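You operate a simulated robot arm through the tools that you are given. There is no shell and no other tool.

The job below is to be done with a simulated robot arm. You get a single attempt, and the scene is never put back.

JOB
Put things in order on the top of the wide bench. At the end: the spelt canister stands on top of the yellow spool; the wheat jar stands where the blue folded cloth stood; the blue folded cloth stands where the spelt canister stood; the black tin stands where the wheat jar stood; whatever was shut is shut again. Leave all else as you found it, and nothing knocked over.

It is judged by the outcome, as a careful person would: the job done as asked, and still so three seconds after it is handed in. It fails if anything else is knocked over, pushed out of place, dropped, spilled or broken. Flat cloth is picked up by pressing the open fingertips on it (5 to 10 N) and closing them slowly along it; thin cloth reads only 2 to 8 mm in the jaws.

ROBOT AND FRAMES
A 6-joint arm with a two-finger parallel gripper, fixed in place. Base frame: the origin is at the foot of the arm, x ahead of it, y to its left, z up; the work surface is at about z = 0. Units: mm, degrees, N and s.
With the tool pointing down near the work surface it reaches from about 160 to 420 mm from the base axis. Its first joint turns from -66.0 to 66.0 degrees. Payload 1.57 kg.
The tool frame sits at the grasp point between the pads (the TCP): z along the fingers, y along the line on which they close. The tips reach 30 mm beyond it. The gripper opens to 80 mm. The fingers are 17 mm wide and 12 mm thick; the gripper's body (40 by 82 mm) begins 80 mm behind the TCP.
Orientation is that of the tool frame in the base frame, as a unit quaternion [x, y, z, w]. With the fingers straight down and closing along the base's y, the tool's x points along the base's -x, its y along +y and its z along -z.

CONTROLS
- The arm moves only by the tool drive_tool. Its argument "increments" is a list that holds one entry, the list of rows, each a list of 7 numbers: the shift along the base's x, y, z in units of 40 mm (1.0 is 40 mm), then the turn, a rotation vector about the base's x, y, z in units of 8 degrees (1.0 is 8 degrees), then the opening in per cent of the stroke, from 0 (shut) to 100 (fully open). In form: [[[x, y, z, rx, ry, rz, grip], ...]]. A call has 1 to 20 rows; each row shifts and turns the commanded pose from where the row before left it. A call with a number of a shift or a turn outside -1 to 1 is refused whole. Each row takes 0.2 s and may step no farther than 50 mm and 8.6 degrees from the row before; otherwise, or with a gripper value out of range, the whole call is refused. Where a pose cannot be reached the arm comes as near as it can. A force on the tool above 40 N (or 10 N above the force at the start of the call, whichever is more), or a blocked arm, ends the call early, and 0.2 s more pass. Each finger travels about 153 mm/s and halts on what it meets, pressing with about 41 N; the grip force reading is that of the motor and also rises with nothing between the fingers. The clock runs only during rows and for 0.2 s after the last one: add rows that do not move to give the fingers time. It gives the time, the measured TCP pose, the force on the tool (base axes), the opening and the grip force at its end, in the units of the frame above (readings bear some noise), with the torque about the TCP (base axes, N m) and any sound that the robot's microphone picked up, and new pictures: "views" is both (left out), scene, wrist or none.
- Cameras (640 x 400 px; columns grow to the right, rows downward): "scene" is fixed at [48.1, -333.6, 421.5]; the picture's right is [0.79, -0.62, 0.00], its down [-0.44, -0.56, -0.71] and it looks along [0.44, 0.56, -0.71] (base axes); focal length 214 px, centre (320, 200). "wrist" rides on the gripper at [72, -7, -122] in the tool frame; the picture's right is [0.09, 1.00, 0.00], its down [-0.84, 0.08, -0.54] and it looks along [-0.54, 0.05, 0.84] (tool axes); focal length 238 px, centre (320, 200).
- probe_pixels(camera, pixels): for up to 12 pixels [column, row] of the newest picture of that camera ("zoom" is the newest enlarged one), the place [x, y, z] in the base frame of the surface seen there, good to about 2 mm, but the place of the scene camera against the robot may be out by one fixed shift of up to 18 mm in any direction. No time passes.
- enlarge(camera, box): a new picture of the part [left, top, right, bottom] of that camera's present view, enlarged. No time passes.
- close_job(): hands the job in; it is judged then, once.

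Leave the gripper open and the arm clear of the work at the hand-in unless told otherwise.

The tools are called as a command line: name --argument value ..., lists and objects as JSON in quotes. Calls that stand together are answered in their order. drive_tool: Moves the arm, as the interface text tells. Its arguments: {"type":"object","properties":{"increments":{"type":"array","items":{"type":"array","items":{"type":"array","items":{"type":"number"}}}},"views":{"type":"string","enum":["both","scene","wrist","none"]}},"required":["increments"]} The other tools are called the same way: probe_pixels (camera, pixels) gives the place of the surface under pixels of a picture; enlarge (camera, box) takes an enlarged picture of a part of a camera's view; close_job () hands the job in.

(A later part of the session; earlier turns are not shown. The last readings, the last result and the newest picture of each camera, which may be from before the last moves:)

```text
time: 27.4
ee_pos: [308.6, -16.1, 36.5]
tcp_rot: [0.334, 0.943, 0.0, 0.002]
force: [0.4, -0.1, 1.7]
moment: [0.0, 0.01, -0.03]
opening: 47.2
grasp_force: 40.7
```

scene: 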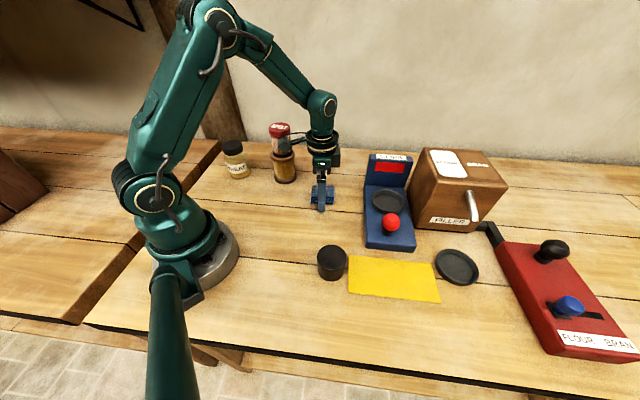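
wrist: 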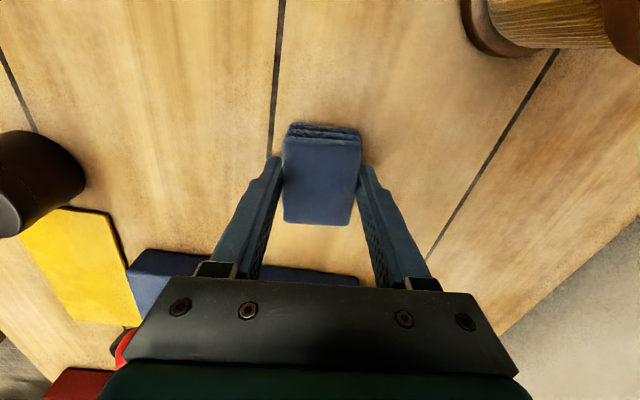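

The cloth is gripped at 47 mm. I'll lift a little and check that it all comes along.

drive_tool --increments '[[[0, 0, 0.25, 0, 0, 0, 40], [0, 0, 0.25, 0, 0, 0, 40], [0, 0, 0.25, 0, 0, 0, 40], [0, 0, 0, 0, 0, 0, 40]]]' --views "both"

enlarge --camera "scene" --box '[270, 120, 370, 220]'

```text
time: 28.4
ee_pos: [308.6, -13.3, 68.2]
tcp_rot: [0.334, 0.943, 0.0, 0.001]
force: [0.4, -0.1, 0.0]
moment: [-0.05, 0.02, 0.0]
opening: 47.0
grasp_force: 41.0
```

scene: 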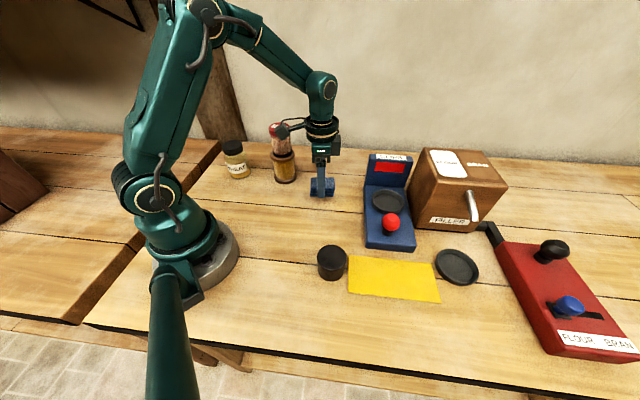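
wrist: 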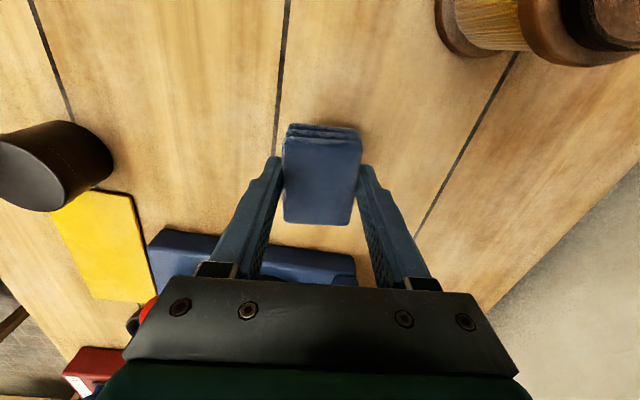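

```text
4.00 times, centred on (320, 170) of scene
```

zoom: 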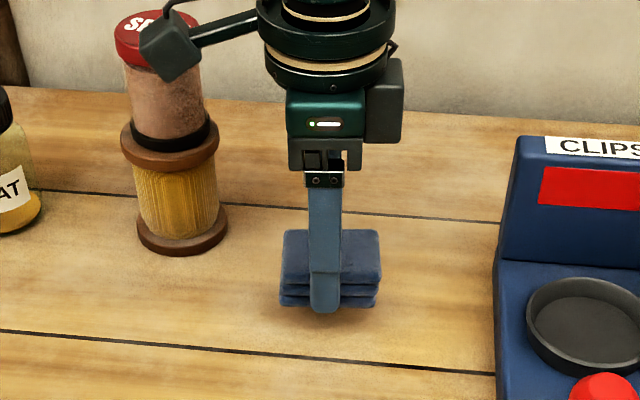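

The cloth is held and off the table. I'll raise to z≈123 and carry it to the old spelt place (208.3,-312.3), turning to -45° so its long side runs parallel to the yellow sheet's edge.

drive_tool --increments '[[[0, 0, 0.7, 0, 0, 0, 40], [0, 0, 0.7, 0, 0, 0, 40], [-0.28, -0.826, 0, 0, 0, -0.083, 40], [-0.28, -0.826, 0, 0, 0, -0.083, 40], [-0.28, -0.826, 0, 0, 0, -0.083, 40], [-0.28, -0.826, 0, 0, 0, -0.083, 40], [-0.28, -0.826, 0, 0, 0, -0.083, 40], [-0.28, -0.826, 0, 0, 0, -0.083, 40], [-0.28, -0.826, 0, 0, 0, -0.083, 40], [-0.28, -0.826, 0, 0, 0, -0.083, 40], [-0.277, -0.824, 0, 0, 0, -0.083, 40], [0, 0, 0, 0, 0, 0, 40], [0, 0, 0, 0, 0, 0, 40]]]' --views "both"

```text
time: 31.2
ee_pos: [207.2, -310.4, 123.1]
tcp_rot: [0.382, 0.924, -0.002, 0.003]
force: [0.0, -0.3, -0.9]
moment: [0.04, 0.03, 0.03]
opening: 47.2
grasp_force: 41.2
```

scene: 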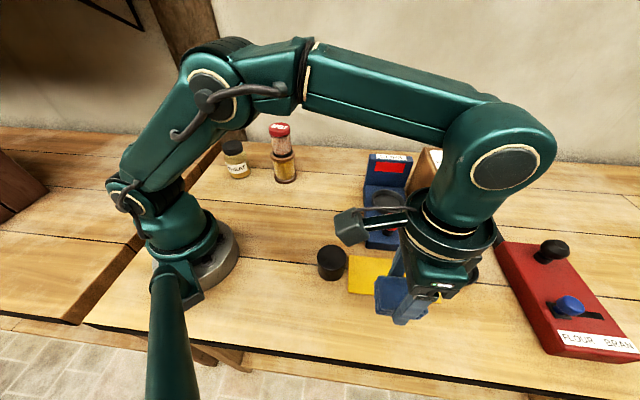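
wrist: 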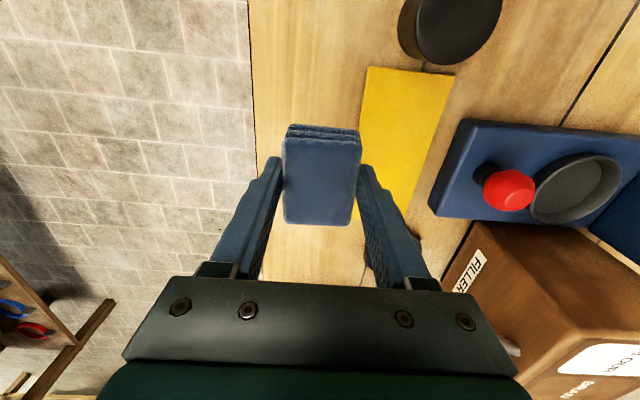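

I'm above the old spelt place. I'll probe the sheet's left edge, around wrist (366,80)-(361,150), and the bench edge to confirm the gaps before lowering.

probe_pixels --camera "wrist" --pixels '[[368, 72], [366, 95], [364, 115], [363, 135], [362, 155], [258, 60], [256, 100], [450, 85], [425, 180]]'

enlarge --camera "wrist" --box '[240, 60, 400, 160]'

```text
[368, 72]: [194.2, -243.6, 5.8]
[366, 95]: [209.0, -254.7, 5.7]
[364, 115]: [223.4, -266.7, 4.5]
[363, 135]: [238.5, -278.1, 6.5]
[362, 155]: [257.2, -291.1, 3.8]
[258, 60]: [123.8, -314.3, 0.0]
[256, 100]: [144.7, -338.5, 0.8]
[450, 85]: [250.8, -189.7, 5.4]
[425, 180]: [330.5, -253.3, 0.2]
```

```text
4.00 times, centred on (320, 110) of wrist
```

zoom: 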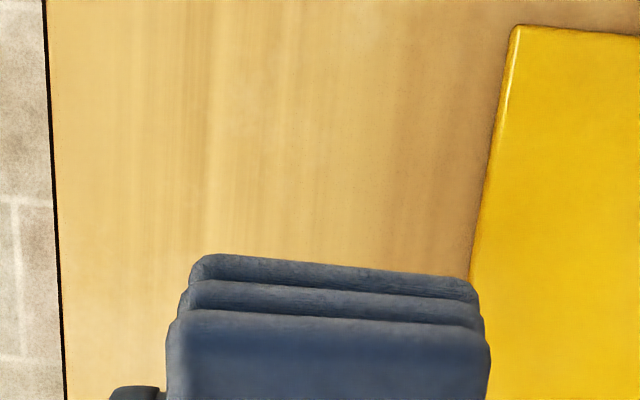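

The sheet's edge is about 45 mm from the target centre, so there's room for cloth plus finger. I'll turn back to -39°, the cloth's original direction, lower to z≈43 with the cloth's base about 6 mm up, and check.

drive_tool --increments '[[[0.01, -0.02, -0.3, 0, 0, 0.75, 40], [0, 0, -0.4, 0, 0, 0, 40], [0, 0, -0.4, 0, 0, 0, 40], [0, 0, -0.4, 0, 0, 0, 40], [0, 0, -0.35, 0, 0, 0, 40], [0, 0, -0.15, 0, 0, 0, 40], [0, 0, 0, 0, 0, 0, 40]]]' --views "both"

```text
time: 32.8
ee_pos: [211.1, -312.7, 42.9]
tcp_rot: [0.333, 0.943, -0.001, 0.002]
force: [0.7, 0.2, -1.0]
moment: [0.03, -0.04, -0.03]
opening: 46.7
grasp_force: 41.2
```

scene: 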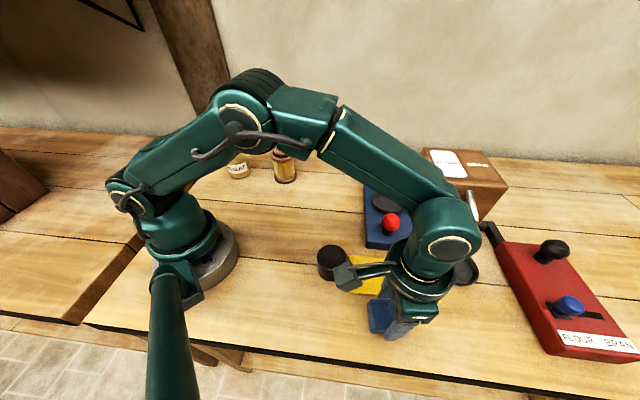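
wrist: 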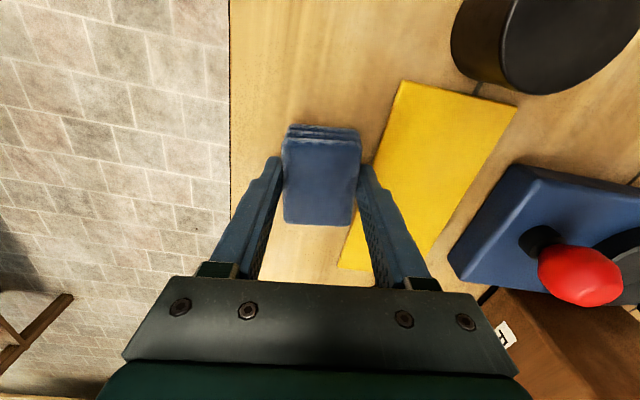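

The cloth hovers about 5 mm above the wood at the target, clear of the sheet. I'll lower slowly to contact.

drive_tool --increments '[[[0, 0, -0.05, 0, 0, 0, 40], [0, 0, -0.05, 0, 0, 0, 40], [0, 0, -0.02, 0, 0, 0, 40], [0, 0, 0, 0, 0, 0, 40]]]' --views "none"

```text
time: 33.8
ee_pos: [209.0, -312.2, 38.2]
tcp_rot: [0.334, 0.943, -0.001, 0.002]
force: [-0.3, -0.4, -0.7]
moment: [-0.01, 0.02, -0.02]
opening: 46.6
grasp_force: 40.6
```

There's no contact yet at 38.2. I'll continue with 1 mm steps.

drive_tool --increments '[[[0, 0, -0.025, 0, 0, 0, 40], [0, 0, -0.025, 0, 0, 0, 40], [0, 0, 0, 0, 0, 0, 40]]]' --views "none"

```text
time: 34.6
ee_pos: [208.5, -313.8, 36.8]
tcp_rot: [0.333, 0.943, -0.001, 0.002]
force: [-0.9, 4.9, 26.3]
moment: [0.33, 0.17, -0.04]
opening: 46.7
grasp_force: 41.3
```

That's contact at 26 N, a bit firm. I'll ease up about 0.6 mm.

drive_tool --increments '[[[0, 0, 0.015, 0, 0, 0, 40], [0, 0, 0, 0, 0, 0, 40]]]' --views "none"

```text
time: 35.2
ee_pos: [209.5, -314.7, 37.5]
tcp_rot: [0.333, 0.943, -0.001, 0.003]
force: [6.8, 2.7, 15.8]
moment: [0.06, -0.1, 0.02]
opening: 47.0
grasp_force: 41.1
```

drive_tool --increments '[[[0, 0, 0.015, 0, 0, 0, 40], [0, 0, 0, 0, 0, 0, 40]]]' --views "none"

```text
time: 35.8
ee_pos: [207.7, -311.8, 38.2]
tcp_rot: [0.335, 0.942, 0.0, 0.0]
force: [-0.3, -0.2, 0.6]
moment: [-0.08, 0.02, -0.02]
opening: 46.6
grasp_force: 41.0
```

The load is now nearly zero and the cloth just touches the bench. I'll open only to about 55 mm so the right finger stays short of the sheet, then raise.

drive_tool --increments '[[[0, 0, 0, 0, 0, 0, 56], [0, 0, 0, 0, 0, 0, 59], [0, 0, 0, 0, 0, 0, 62], [0, 0, 0, 0, 0, 0, 66], [0, 0, 0, 0, 0, 0, 68], [0, 0, 0, 0, 0, 0, 68]]]' --views "both"

```text
time: 37.2
ee_pos: [207.6, -313.9, 37.4]
tcp_rot: [0.333, 0.943, 0.0, 0.002]
force: [0.1, -0.1, 0.0]
moment: [-0.04, 0.0, 0.02]
opening: 54.5
grasp_force: 0.1
```

scene: 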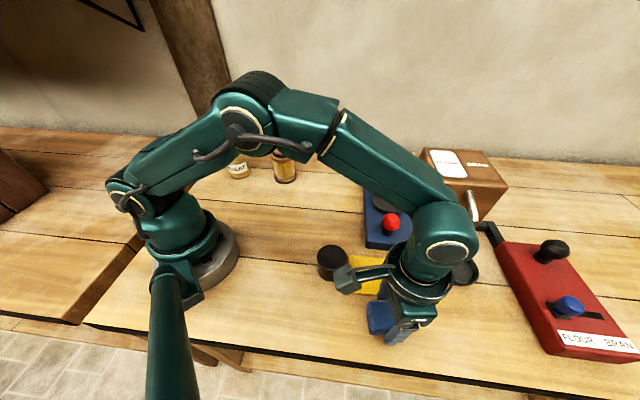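
wrist: 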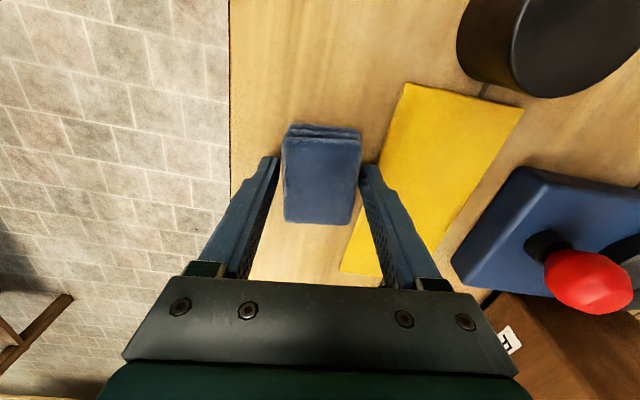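

The cloth is free, with both fingers off it. I'll rise straight up to z≈117, then open fully and look.

drive_tool --increments '[[[0, 0, 0.3, 0, 0, 0, 68], [0, 0, 0.5, 0, 0, 0, 68], [0, 0, 0.6, 0, 0, 0, 80], [0, 0, 0.6, 0, 0, 0, 100], [0, 0, 0, 0, 0, 0, 100]]]' --views "both"

enlarge --camera "wrist" --box '[240, 60, 480, 210]'

```text
time: 38.4
ee_pos: [208.3, -312.0, 120.4]
tcp_rot: [0.332, 0.943, 0.0, 0.001]
force: [0.5, 0.2, 0.8]
moment: [0.0, -0.02, -0.02]
opening: 80.1
grasp_force: 0.1
```

scene: 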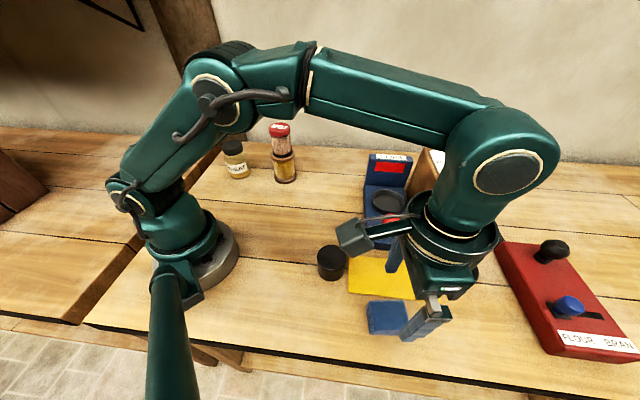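
wrist: 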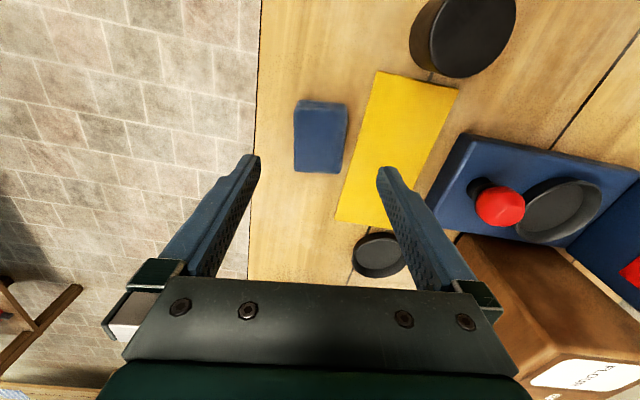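

```text
2.67 times, centred on (360, 135) of wrist
```

zoom: 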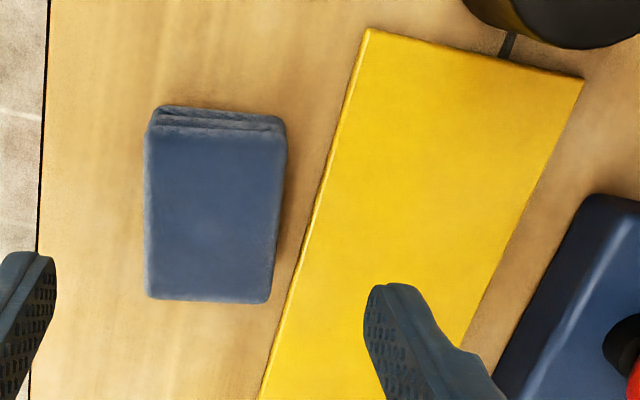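

The cloth lies neatly at the old spelt place, clear of the sheet. Next I'll go up and across to the wheat jar near (181,220), turning back to 0° and staying high at z≈200 with x≈200, well away from the stacked canister.

drive_tool --increments '[[[0, 0.9, 0.4, 0, 0, 0.975, 100], [0, 0.9, 0.4, 0, 0, 0.975, 100], [0, 0.9, 0.4, 0, 0, 0.975, 100], [0, 0.9, 0.4, 0, 0, 0.975, 100], [0, 0.9, 0.4, 0, 0, 0.975, 100], [-0.064, 0.95, 0, 0, 0, 0, 100], [-0.064, 0.95, 0, 0, 0, 0, 100], [-0.064, 0.95, 0, 0, 0, 0, 100], [-0.064, 0.95, 0, 0, 0, 0, 100], [-0.064, 0.95, 0, 0, 0, 0, 100], [-0.064, 0.95, 0, 0, 0, 0, 100], [-0.064, 0.95, 0, 0, 0, 0, 100], [-0.064, 0.95, 0, 0, 0, 0, 100], [-0.064, 0.95, 0, 0, 0, 0, 100], [0, 0, 0, 0, 0, 0, 100]]]' --views "both"

```text
time: 41.6
ee_pos: [187.5, 209.3, 197.1]
tcp_rot: [-0.001, 1.0, 0.0, 0.001]
force: [0.4, -0.4, 0.1]
moment: [-0.02, -0.03, -0.03]
opening: 79.9
grasp_force: 0.1
```

scene: 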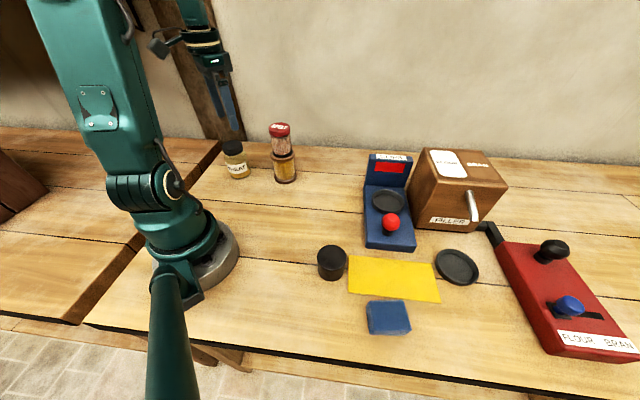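
wrist: 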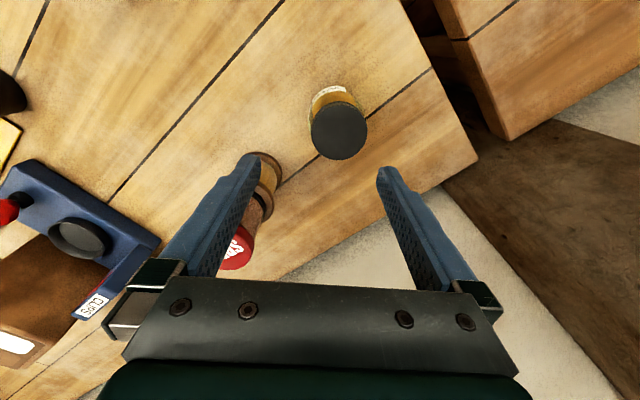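

The jar's lid is at wrist (338,130). I'll enlarge and probe the lid rim, the body, and the dark post at lower right for clearance.

enlarge --camera "wrist" --box '[290, 70, 390, 170]'

probe_pixels --camera "wrist" --pixels '[[338, 131], [313, 131], [364, 131], [338, 107], [338, 157], [330, 90], [318, 98], [353, 98], [500, 160], [560, 200], [480, 200], [460, 150]]'

```text
4.00 times, centred on (340, 120) of wrist
```

zoom: 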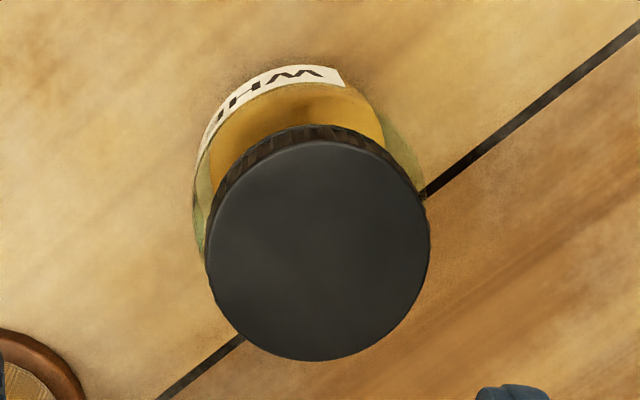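

```text
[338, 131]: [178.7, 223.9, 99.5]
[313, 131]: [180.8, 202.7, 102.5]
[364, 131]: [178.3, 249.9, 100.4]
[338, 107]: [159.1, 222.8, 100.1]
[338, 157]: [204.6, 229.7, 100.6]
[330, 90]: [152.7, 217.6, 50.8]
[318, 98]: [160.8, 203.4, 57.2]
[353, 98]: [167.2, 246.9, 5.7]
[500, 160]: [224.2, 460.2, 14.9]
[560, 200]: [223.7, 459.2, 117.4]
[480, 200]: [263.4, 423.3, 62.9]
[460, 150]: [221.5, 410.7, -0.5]
```

The wheat jar's lid is centred near (180.7,226.2) with its top at z≈100.5. The body is about 60 mm across, wider than the lid, and the post is far off. I'll centre over it and lower to z≈142 for a closer check.

drive_tool --increments '[[[-0.072, 0.21, -0.45, 0, 0, 0, 100], [-0.072, 0.21, -0.45, 0, 0, 0, 100], [0, 0, -0.45, 0, 0, 0, 100], [0, 0, 0, 0, 0, 0, 100]]]' --views "both"

enlarge --camera "wrist" --box '[240, 90, 400, 190]'

```text
time: 42.6
ee_pos: [180.1, 224.8, 143.6]
tcp_rot: [0.0, 1.0, 0.0, 0.002]
force: [-0.6, 0.2, 0.6]
moment: [-0.01, 0.01, 0.0]
opening: 80.0
grasp_force: 0.1
```

scene: 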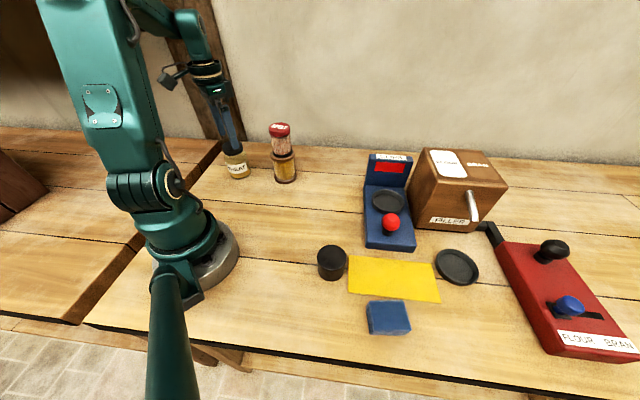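
wrist: 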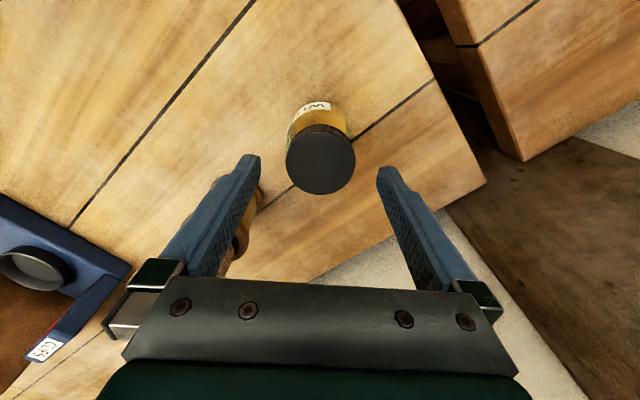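

```text
4.00 times, centred on (320, 140) of wrist
```

zoom: 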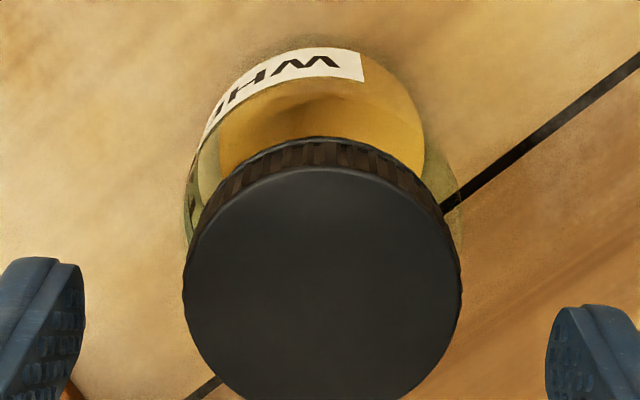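

The jar is centred under the jaws within 1 mm. I'll lower around it to TCP z≈43, tips at about 13, and stop.

drive_tool --increments '[[[0.025, 0, -0.4, 0, 0, 0, 100], [0, 0, -0.4, 0, 0, 0, 100], [0, 0, -0.4, 0, 0, 0, 100], [0, 0, -0.4, 0, 0, 0, 100], [0, 0, -0.4, 0, 0, 0, 100], [0, 0, -0.4, 0, 0, 0, 100], [0, 0, -0.1, 0, 0, 0, 100], [0, 0, 0, 0, 0, 0, 100]]]' --views "both"

```text
time: 44.4
ee_pos: [181.6, 226.1, 44.5]
tcp_rot: [-0.001, 1.0, 0.0, 0.002]
force: [0.3, 0.1, 0.3]
moment: [-0.01, 0.01, 0.0]
opening: 79.9
grasp_force: 0.0
```

scene: 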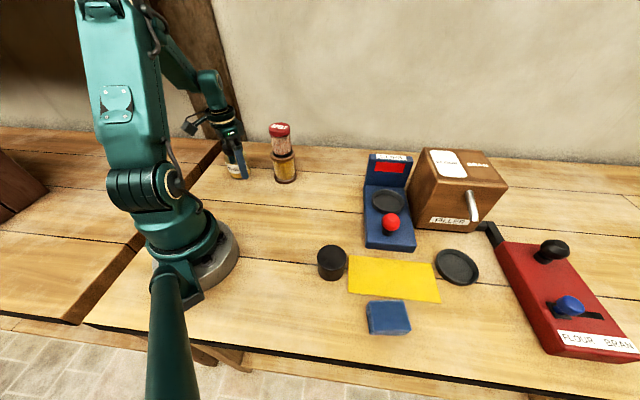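
wrist: 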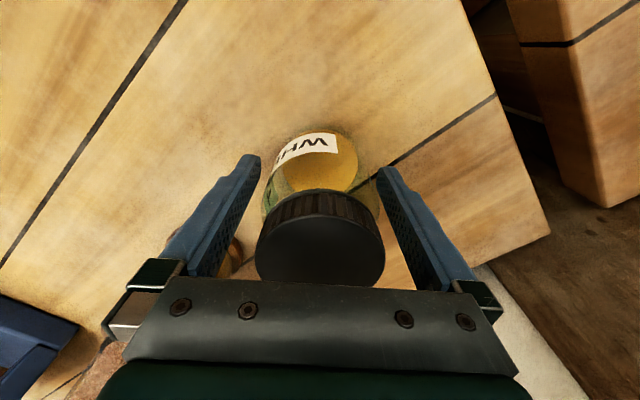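

The jar is between the open fingers with free space on both sides. I'll close slowly.

drive_tool --increments '[[[0, 0, 0, 0, 0, 0, 92], [0, 0, 0, 0, 0, 0, 84], [0, 0, 0, 0, 0, 0, 78], [0, 0, 0, 0, 0, 0, 72], [0, 0, 0, 0, 0, 0, 66], [0, 0, 0, 0, 0, 0, 58], [0, 0, 0, 0, 0, 0, 58]]]' --views "wrist"

```text
time: 46.0
ee_pos: [181.8, 225.6, 44.1]
tcp_rot: [-0.001, 1.0, 0.0, 0.002]
force: [-1.0, 0.4, 2.9]
moment: [0.01, -0.05, 0.0]
opening: 60.9
grasp_force: 40.9
```

wrist: 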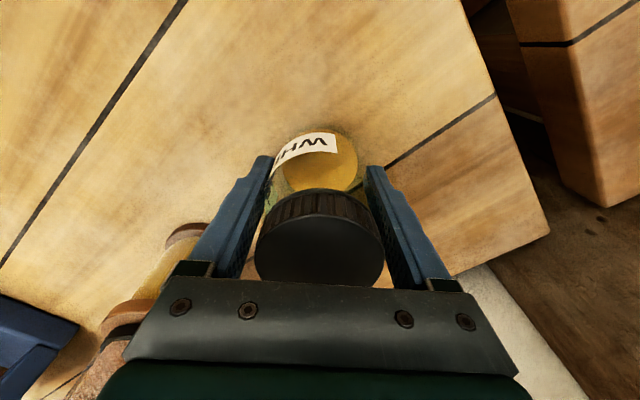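

It's gripped at 61 mm with 41 N. I'll lift a little and check.

drive_tool --increments '[[[0, 0, 0.2, 0, 0, 0, 58], [0, 0, 0.2, 0, 0, 0, 58], [0, 0, 0, 0, 0, 0, 58]]]' --views "both"

enlarge --camera "scene" --box '[190, 90, 310, 200]'

```text
time: 46.8
ee_pos: [181.0, 225.2, 59.0]
tcp_rot: [-0.001, 1.0, 0.0, 0.002]
force: [0.5, -0.2, -3.3]
moment: [0.04, 0.0, 0.0]
opening: 61.0
grasp_force: 40.7
```

scene: 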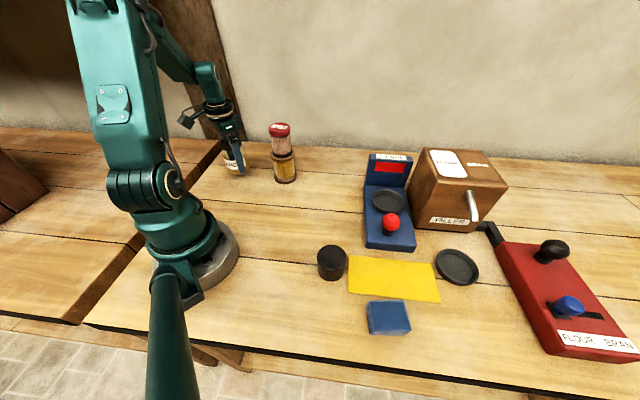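
wrist: 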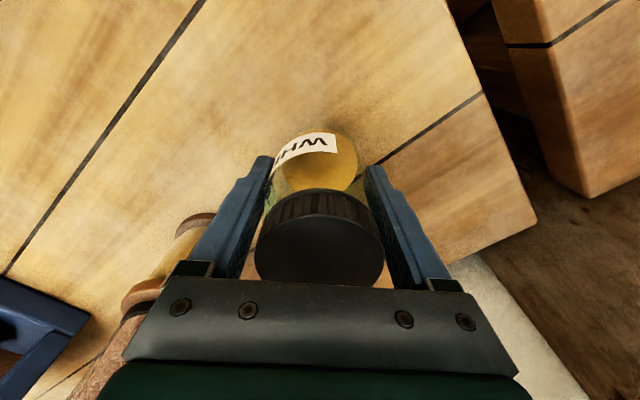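

```text
3.64 times, centred on (250, 145) of scene
```

zoom: 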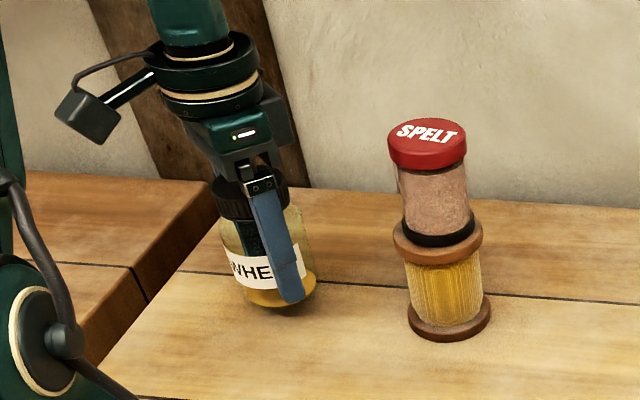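

The jar came up whole, about 0.3 kg. I'll raise to z≈190, travel at x≈190 (well inside the stacked canister) to y≈-15, then out to (310,-15).

drive_tool --increments '[[[0, 0, 0.8, 0, 0, 0, 58], [0, 0, 0.8, 0, 0, 0, 58], [0, 0, 0.8, 0, 0, 0, 58], [0, 0, 0.8, 0, 0, 0, 58], [0.05, -0.753, 0, 0, 0, 0, 58], [0.05, -0.753, 0, 0, 0, 0, 58], [0.05, -0.753, 0, 0, 0, 0, 58], [0.05, -0.753, 0, 0, 0, 0, 58], [0.05, -0.753, 0, 0, 0, 0, 58], [0.05, -0.753, 0, 0, 0, 0, 58], [0.05, -0.753, 0, 0, 0, 0, 58], [0.05, -0.753, 0, 0, 0, 0, 58], [0.7, 0, 0, 0, 0, 0, 58], [0.7, 0, 0, 0, 0, 0, 58], [0.7, 0, 0, 0, 0, 0, 58], [0.72, 0, 0, 0, 0, 0, 58], [0, 0, 0, 0, 0, 0, 58], [0, 0, 0, 0, 0, 0, 58]]]' --views "both"

```text
time: 50.6
ee_pos: [312.6, -13.8, 189.8]
tcp_rot: [-0.001, 1.0, -0.001, 0.002]
force: [0.2, 0.1, -3.0]
moment: [-0.03, 0.0, 0.02]
opening: 61.0
grasp_force: 41.0
```

scene: 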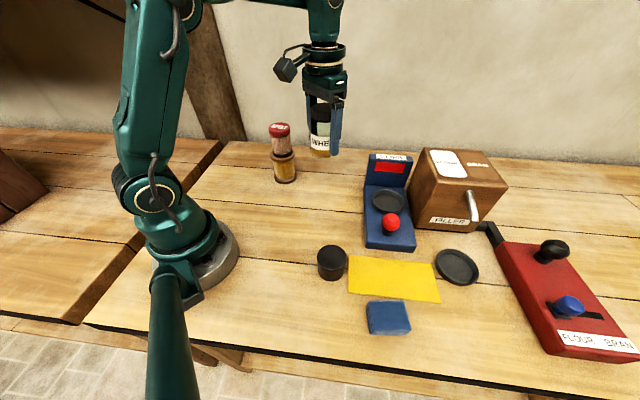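
wrist: 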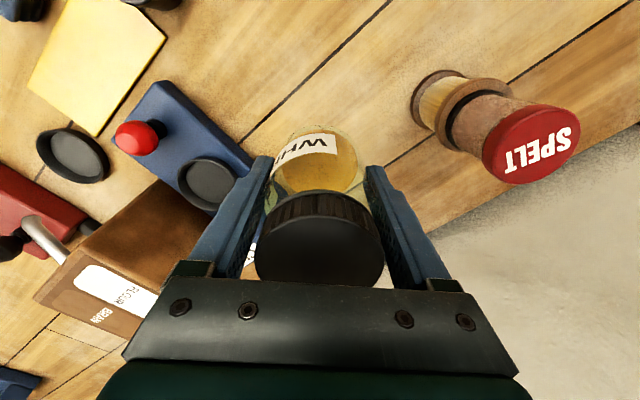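

I'm above the old cloth place and the surroundings are clear. I'll lower to z≈50, with the jar's base about 6 mm up.

drive_tool --increments '[[[0, 0, -0.7, 0, 0, 0, 58], [0, 0, -0.7, 0, 0, 0, 58], [0, 0, -0.7, 0, 0, 0, 58], [0, 0, -0.7, 0, 0, 0, 58], [0, 0, -0.4, 0, 0, 0, 58], [0, 0, -0.25, 0, 0, 0, 58], [0, 0, 0, 0, 0, 0, 58], [0, 0, 0, 0, 0, 0, 58]]]' --views "both"

```text
time: 52.4
ee_pos: [307.8, -15.6, 51.5]
tcp_rot: [-0.001, 1.0, 0.0, 0.001]
force: [-0.5, 0.6, -3.5]
moment: [0.02, -0.02, 0.0]
opening: 61.1
grasp_force: 40.9
```

scene: 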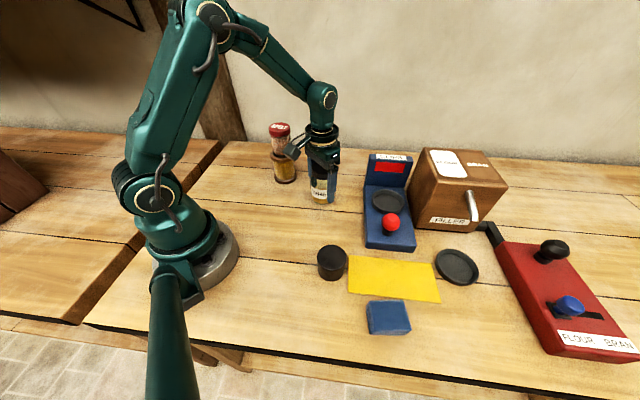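
wrist: 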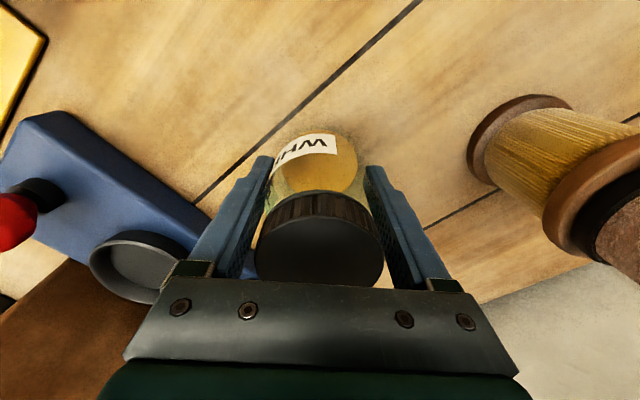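

It hovers about 6 mm up. I'll lower slowly.

drive_tool --increments '[[[0, 0, -0.06, 0, 0, 0, 58], [0, 0, -0.05, 0, 0, 0, 58], [0, 0, -0.02, 0, 0, 0, 58], [0, 0, 0, 0, 0, 0, 58]]]' --views "none"

```text
time: 53.4
ee_pos: [309.5, -14.6, 45.1]
tcp_rot: [-0.001, 1.0, 0.0, 0.002]
force: [-0.7, 0.6, -3.2]
moment: [0.02, 0.05, 0.02]
opening: 61.1
grasp_force: 40.6
```

drive_tool --increments '[[[0, 0, -0.02, 0, 0, 0, 58], [0, 0, -0.01, 0, 0, 0, 58], [0, 0, 0, 0, 0, 0, 58]]]' --views "none"

```text
time: 54.2
ee_pos: [309.2, -13.2, 43.8]
tcp_rot: [-0.001, 1.0, 0.0, 0.001]
force: [-4.3, 0.8, 6.2]
moment: [-0.08, -0.08, -0.02]
opening: 61.0
grasp_force: 40.8
```

The jar is touching down at +6 N. I'll open the fingers slowly.

drive_tool --increments '[[[0, 0, 0.008, 0, 0, 0, 70], [0, 0, 0, 0, 0, 0, 75], [0, 0, 0, 0, 0, 0, 78], [0, 0, 0, 0, 0, 0, 82], [0, 0, 0, 0, 0, 0, 90], [0, 0, 0, 0, 0, 0, 100], [0, 0, 0, 0, 0, 0, 100]]]' --views "both"

```text
time: 55.8
ee_pos: [308.8, -14.1, 44.2]
tcp_rot: [-0.001, 1.0, 0.0, 0.002]
force: [0.2, -1.3, -0.4]
moment: [0.0, -0.01, 0.01]
opening: 80.2
grasp_force: 0.1
```

scene: 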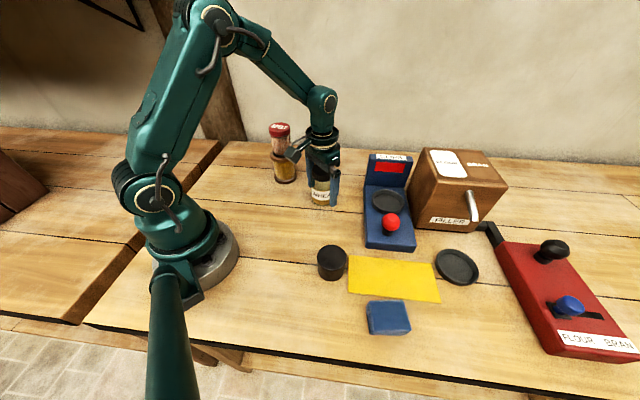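
wrist: 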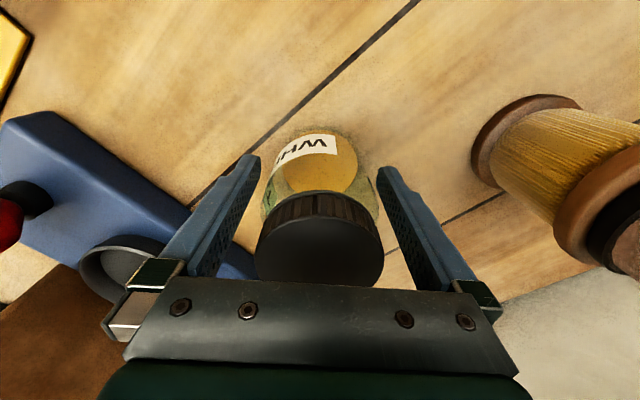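

It's released and upright. I'll rise straight to z≈160, then move over the black tin near (198,-178).

drive_tool --increments '[[[0, 0, 0.5, 0, 0, 0, 100], [0, 0, 0.8, 0, 0, 0, 100], [0, 0, 0.8, 0, 0, 0, 100], [0, 0, 0.8, 0, 0, 0, 100], [-0.4625, -0.681, 0, 0, 0, 0, 100], [-0.4625, -0.681, 0, 0, 0, 0, 100], [-0.4625, -0.681, 0, 0, 0, 0, 100], [-0.4625, -0.681, 0, 0, 0, 0, 100], [-0.4625, -0.681, 0, 0, 0, 0, 100], [-0.4625, -0.681, 0, 0, 0, 0, 100], [0, 0, 0, 0, 0, 0, 100]]]' --views "both"

enlarge --camera "wrist" --box '[240, 60, 400, 160]'

enlarge --camera "scene" --box '[240, 100, 400, 220]'

```text
time: 58.2
ee_pos: [198.0, -177.4, 159.6]
tcp_rot: [-0.001, 1.0, 0.001, 0.002]
force: [0.0, 0.3, 0.3]
moment: [0.01, 0.0, 0.0]
opening: 80.0
grasp_force: 0.1
```

scene: 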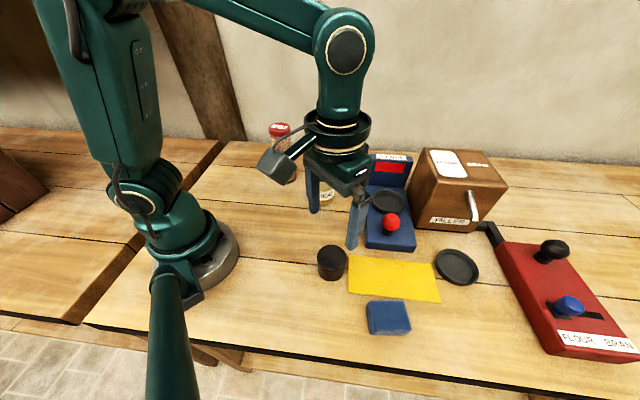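
wrist: 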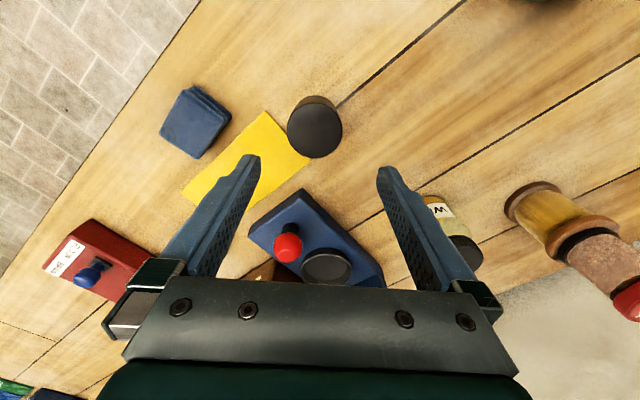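

```text
4.00 times, centred on (320, 110) of wrist
```

zoom: 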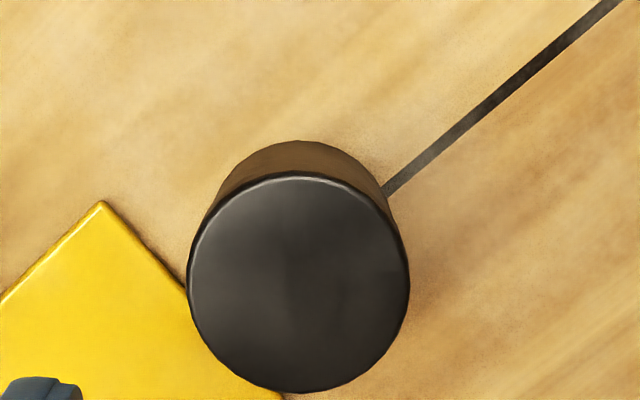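

```text
3.33 times, centred on (320, 160) of scene
```

zoom: 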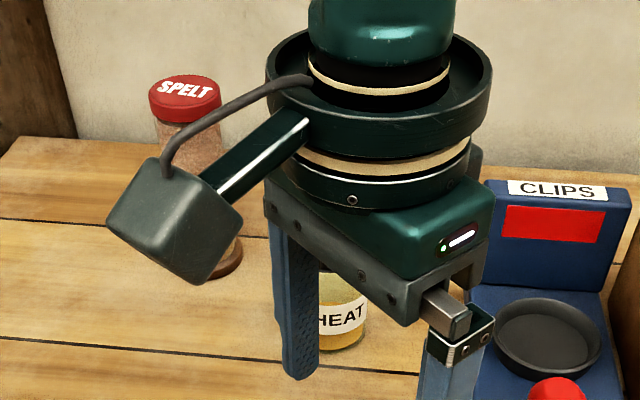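

The tin's top is at wrist (314,131). It's 54 mm across and 48.7 mm high, with its centre near (195.5,-183.6). I'll turn -32° so the fingers stay off the yellow sheet, centre, and lower to z≈100 for a check. The wheat jar also looks upright at its new place.

drive_tool --increments '[[[-0.016, -0.036, -0.3, 0, 0, -1, 100], [-0.016, -0.036, -0.4, 0, 0, -1, 100], [-0.016, -0.036, -0.4, 0, 0, -1, 100], [-0.016, -0.036, -0.4, 0, 0, -1, 100], [0, 0, 0, 0, 0, 0, 100]]]' --views "both"

enlarge --camera "wrist" --box '[240, 80, 400, 200]'

probe_pixels --camera "wrist" --pixels '[[320, 154], [290, 154], [350, 154], [320, 128], [320, 182], [300, 135], [340, 172]]'

```text
time: 59.4
ee_pos: [194.8, -183.8, 100.7]
tcp_rot: [0.277, 0.961, 0.0, 0.001]
force: [0.1, 0.1, -0.3]
moment: [0.02, -0.02, -0.01]
opening: 80.3
grasp_force: 0.1
```

scene: 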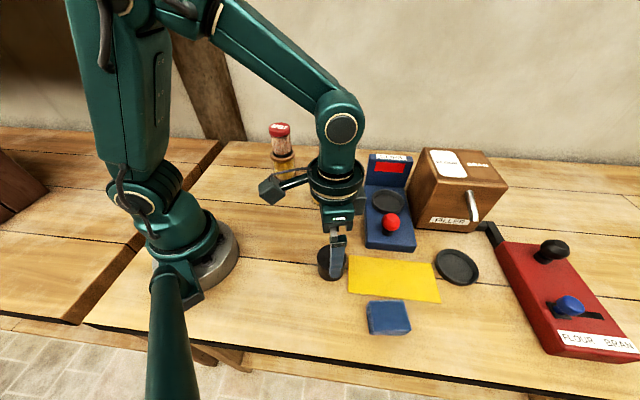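
wrist: 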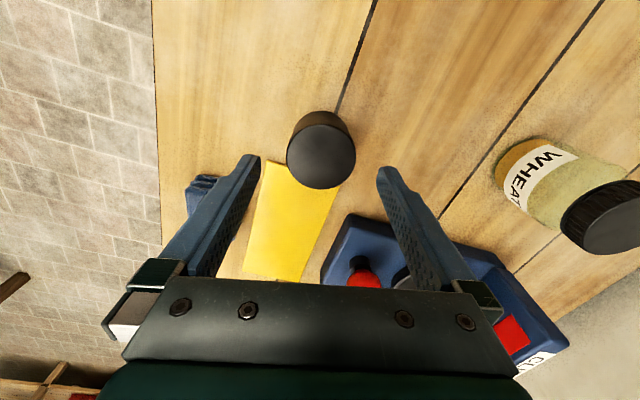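

```text
3.33 times, centred on (320, 140) of wrist
```

zoom: 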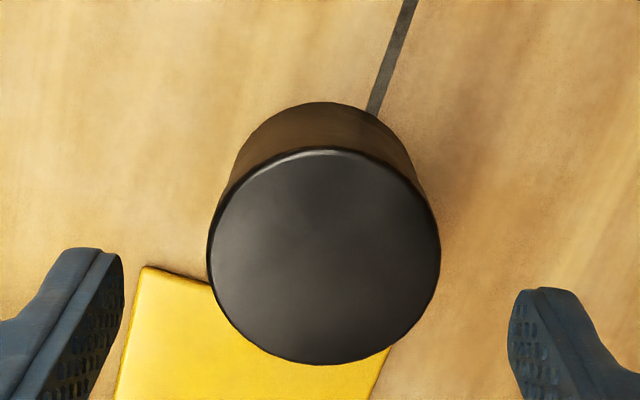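

```text
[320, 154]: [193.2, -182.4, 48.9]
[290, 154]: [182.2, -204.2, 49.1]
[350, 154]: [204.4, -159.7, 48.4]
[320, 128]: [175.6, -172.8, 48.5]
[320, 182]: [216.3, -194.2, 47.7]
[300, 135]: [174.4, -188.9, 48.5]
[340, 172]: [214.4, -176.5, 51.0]
```

The tin is centred under the jaws within 1 mm, and the fingers come down clear of the sheet corner. I'll lower to z≈39 and stop.

drive_tool --increments '[[[0, 0, -0.4, 0, 0, 0, 100], [0, 0, -0.4, 0, 0, 0, 100], [0, 0, -0.4, 0, 0, 0, 100], [0, 0, -0.32, 0, 0, 0, 100], [0, 0, 0, 0, 0, 0, 100]]]' --views "both"

```text
time: 60.6
ee_pos: [195.3, -184.4, 39.0]
tcp_rot: [0.275, 0.961, 0.0, 0.002]
force: [-0.3, 0.3, -0.3]
moment: [-0.02, -0.01, -0.01]
opening: 79.9
grasp_force: 0.1
```

scene: 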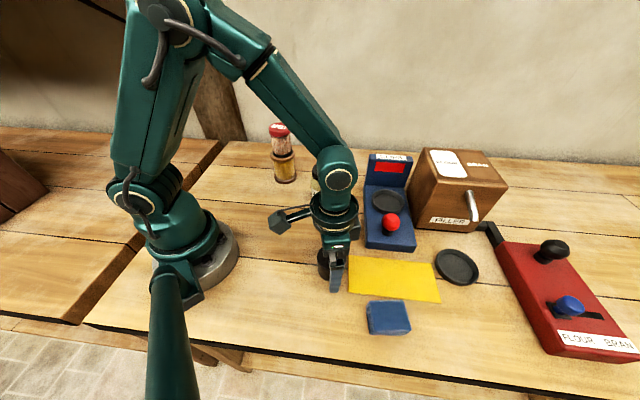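
wrist: 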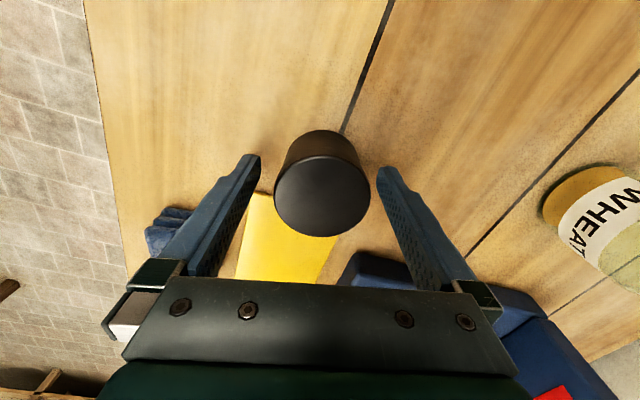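

The tin stands between the fingers with room on both sides. I'll close slowly.

drive_tool --increments '[[[0, 0, 0, 0, 0, 0, 88], [0, 0, 0, 0, 0, 0, 78], [0, 0, 0, 0, 0, 0, 72], [0, 0, 0, 0, 0, 0, 66], [0, 0, 0, 0, 0, 0, 58], [0, 0, 0, 0, 0, 0, 50], [0, 0, 0, 0, 0, 0, 50]]]' --views "wrist"

```text
time: 62.2
ee_pos: [196.3, -183.1, 38.7]
tcp_rot: [0.275, 0.961, 0.0, 0.002]
force: [-0.4, -0.4, 1.1]
moment: [-0.03, -0.01, 0.01]
opening: 54.1
grasp_force: 40.9
```

wrist: 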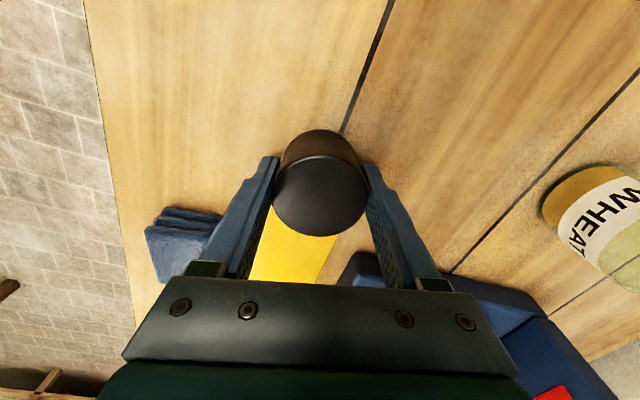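

It's gripped at 54 mm. I'll lift about 16 mm and check.

drive_tool --increments '[[[0, 0, 0.2, 0, 0, 0, 50], [0, 0, 0.2, 0, 0, 0, 50], [0, 0, 0, 0, 0, 0, 50]]]' --views "both"

enlarge --camera "scene" --box '[260, 190, 420, 310]'

```text
time: 63.0
ee_pos: [195.7, -182.7, 57.0]
tcp_rot: [0.274, 0.962, -0.001, 0.002]
force: [-0.7, -0.5, -1.6]
moment: [0.0, -0.04, 0.03]
opening: 54.2
grasp_force: 41.1
```

scene: 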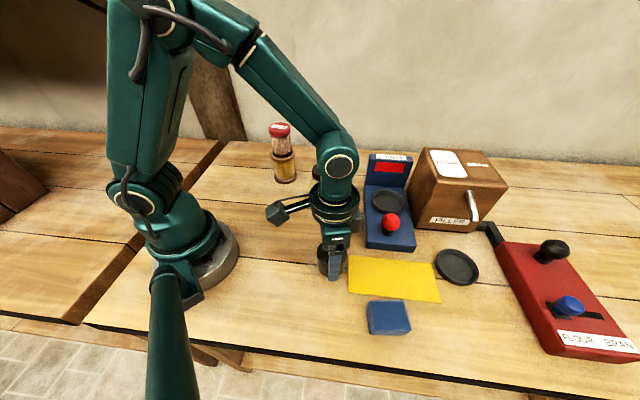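
wrist: 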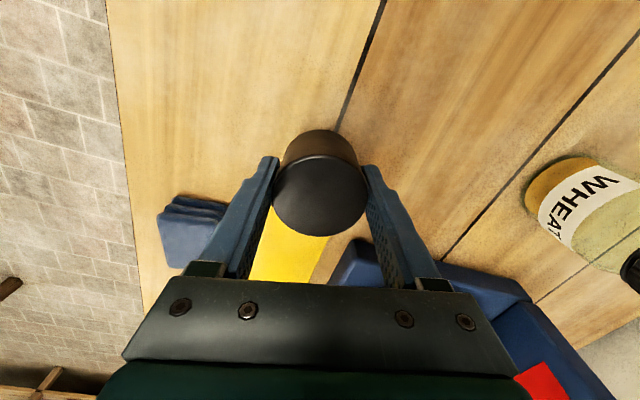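

```text
3.33 times, centred on (340, 250) of scene
```

zoom: 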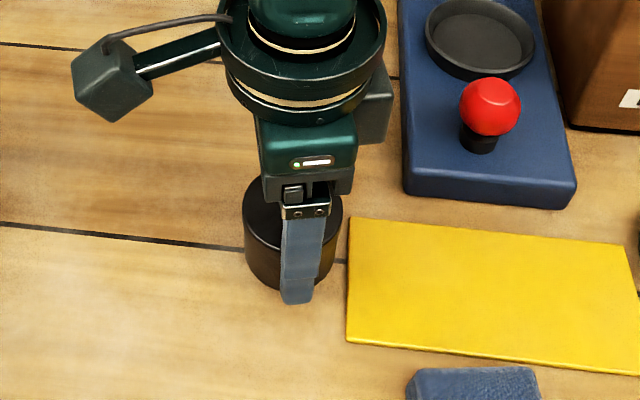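

The tin came up whole. I'll raise to z≈189, sweep at x≈190 past the stacked canister (about 95 mm away) to the old wheat place (181,226), turning back to 0°.

drive_tool --increments '[[[0, 0, 0.84, 0, 0, 0, 50], [0, 0, 0.84, 0, 0, 0, 50], [0, 0, 0.84, 0, 0, 0, 50], [0, 0, 0.84, 0, 0, 0, 50], [-0.03, 0.854, 0, 0, 0, 0.5, 50], [-0.03, 0.854, 0, 0, 0, 0.5, 50], [-0.03, 0.854, 0, 0, 0, 0.5, 50], [-0.03, 0.854, 0, 0, 0, 0.5, 50], [-0.03, 0.854, 0, 0, 0, 0.5, 50], [-0.03, 0.854, 0, 0, 0, 0.5, 50], [-0.03, 0.854, 0, 0, 0, 0.5, 50], [-0.03, 0.854, 0, 0, 0, 0.5, 50], [-0.03, 0.854, 0, 0, 0, 0, 50], [-0.03, 0.854, 0, 0, 0, 0, 50], [-0.03, 0.854, 0, 0, 0, 0, 50], [-0.03, 0.854, 0, 0, 0, 0, 50], [0, 0, 0, 0, 0, 0, 50], [0, 0, 0, 0, 0, 0, 50]]]' --views "both"

```text
time: 66.8
ee_pos: [181.6, 227.2, 190.5]
tcp_rot: [-0.001, 1.0, 0.0, 0.001]
force: [-1.2, 0.7, -1.1]
moment: [-0.03, 0.01, -0.04]
opening: 54.1
grasp_force: 41.0
```

scene: 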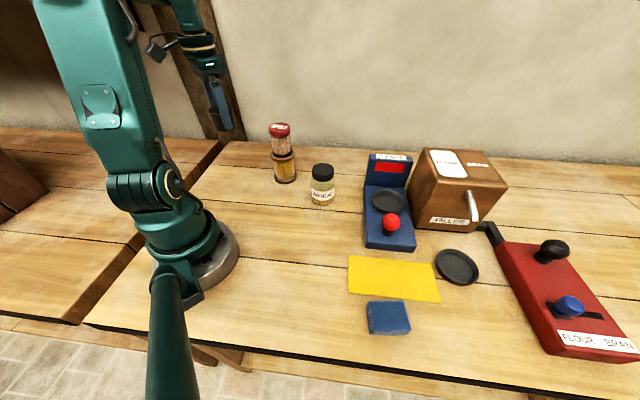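
wrist: 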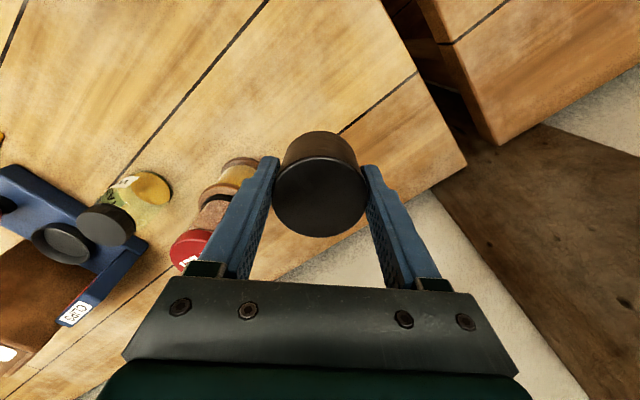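

I'm over the old wheat place and the other objects look fine. I'll lower to z≈45, with the tin's base about 6 mm up.

drive_tool --increments '[[[0, 0, -0.7, 0, 0, 0, 50], [0, 0, -0.7, 0, 0, 0, 50], [0, 0, -0.7, 0, 0, 0, 50], [0, 0, -0.7, 0, 0, 0, 50], [0, 0, -0.5, 0, 0, 0, 50], [0, 0, -0.28, 0, 0, 0, 50], [0, 0, 0, 0, 0, 0, 50], [0, 0, 0, 0, 0, 0, 50]]]' --views "both"

```text
time: 68.6
ee_pos: [181.8, 227.8, 46.9]
tcp_rot: [0.0, 1.0, 0.0, 0.002]
force: [-0.8, -0.1, -1.5]
moment: [0.0, 0.0, 0.0]
opening: 54.4
grasp_force: 41.1
```

scene: 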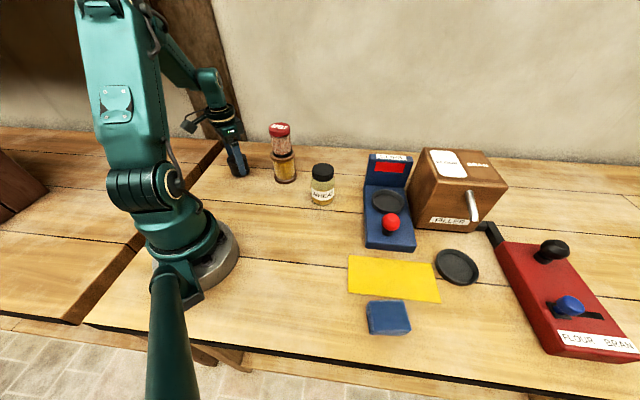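
wrist: 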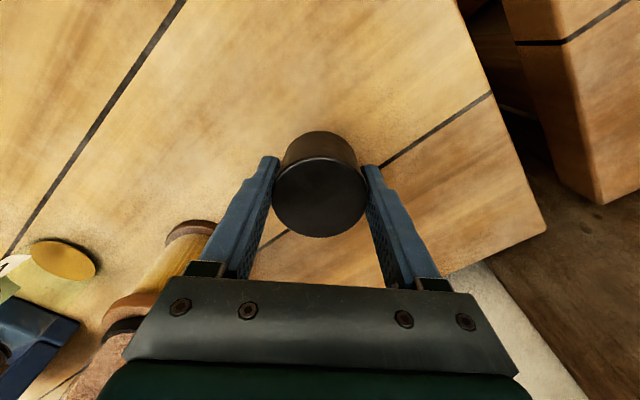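

It hovers about 6 mm up. I'll lower slowly to contact.

drive_tool --increments '[[[0, 0, -0.06, 0, 0, 0, 50], [0, 0, -0.05, 0, 0, 0, 50], [0, 0, -0.025, 0, 0, 0, 50], [0, 0, 0, 0, 0, 0, 50]]]' --views "none"

```text
time: 69.6
ee_pos: [181.0, 227.2, 41.2]
tcp_rot: [0.0, 1.0, 0.0, 0.002]
force: [-0.7, -0.3, -1.3]
moment: [-0.01, 0.04, -0.01]
opening: 54.2
grasp_force: 41.8
```

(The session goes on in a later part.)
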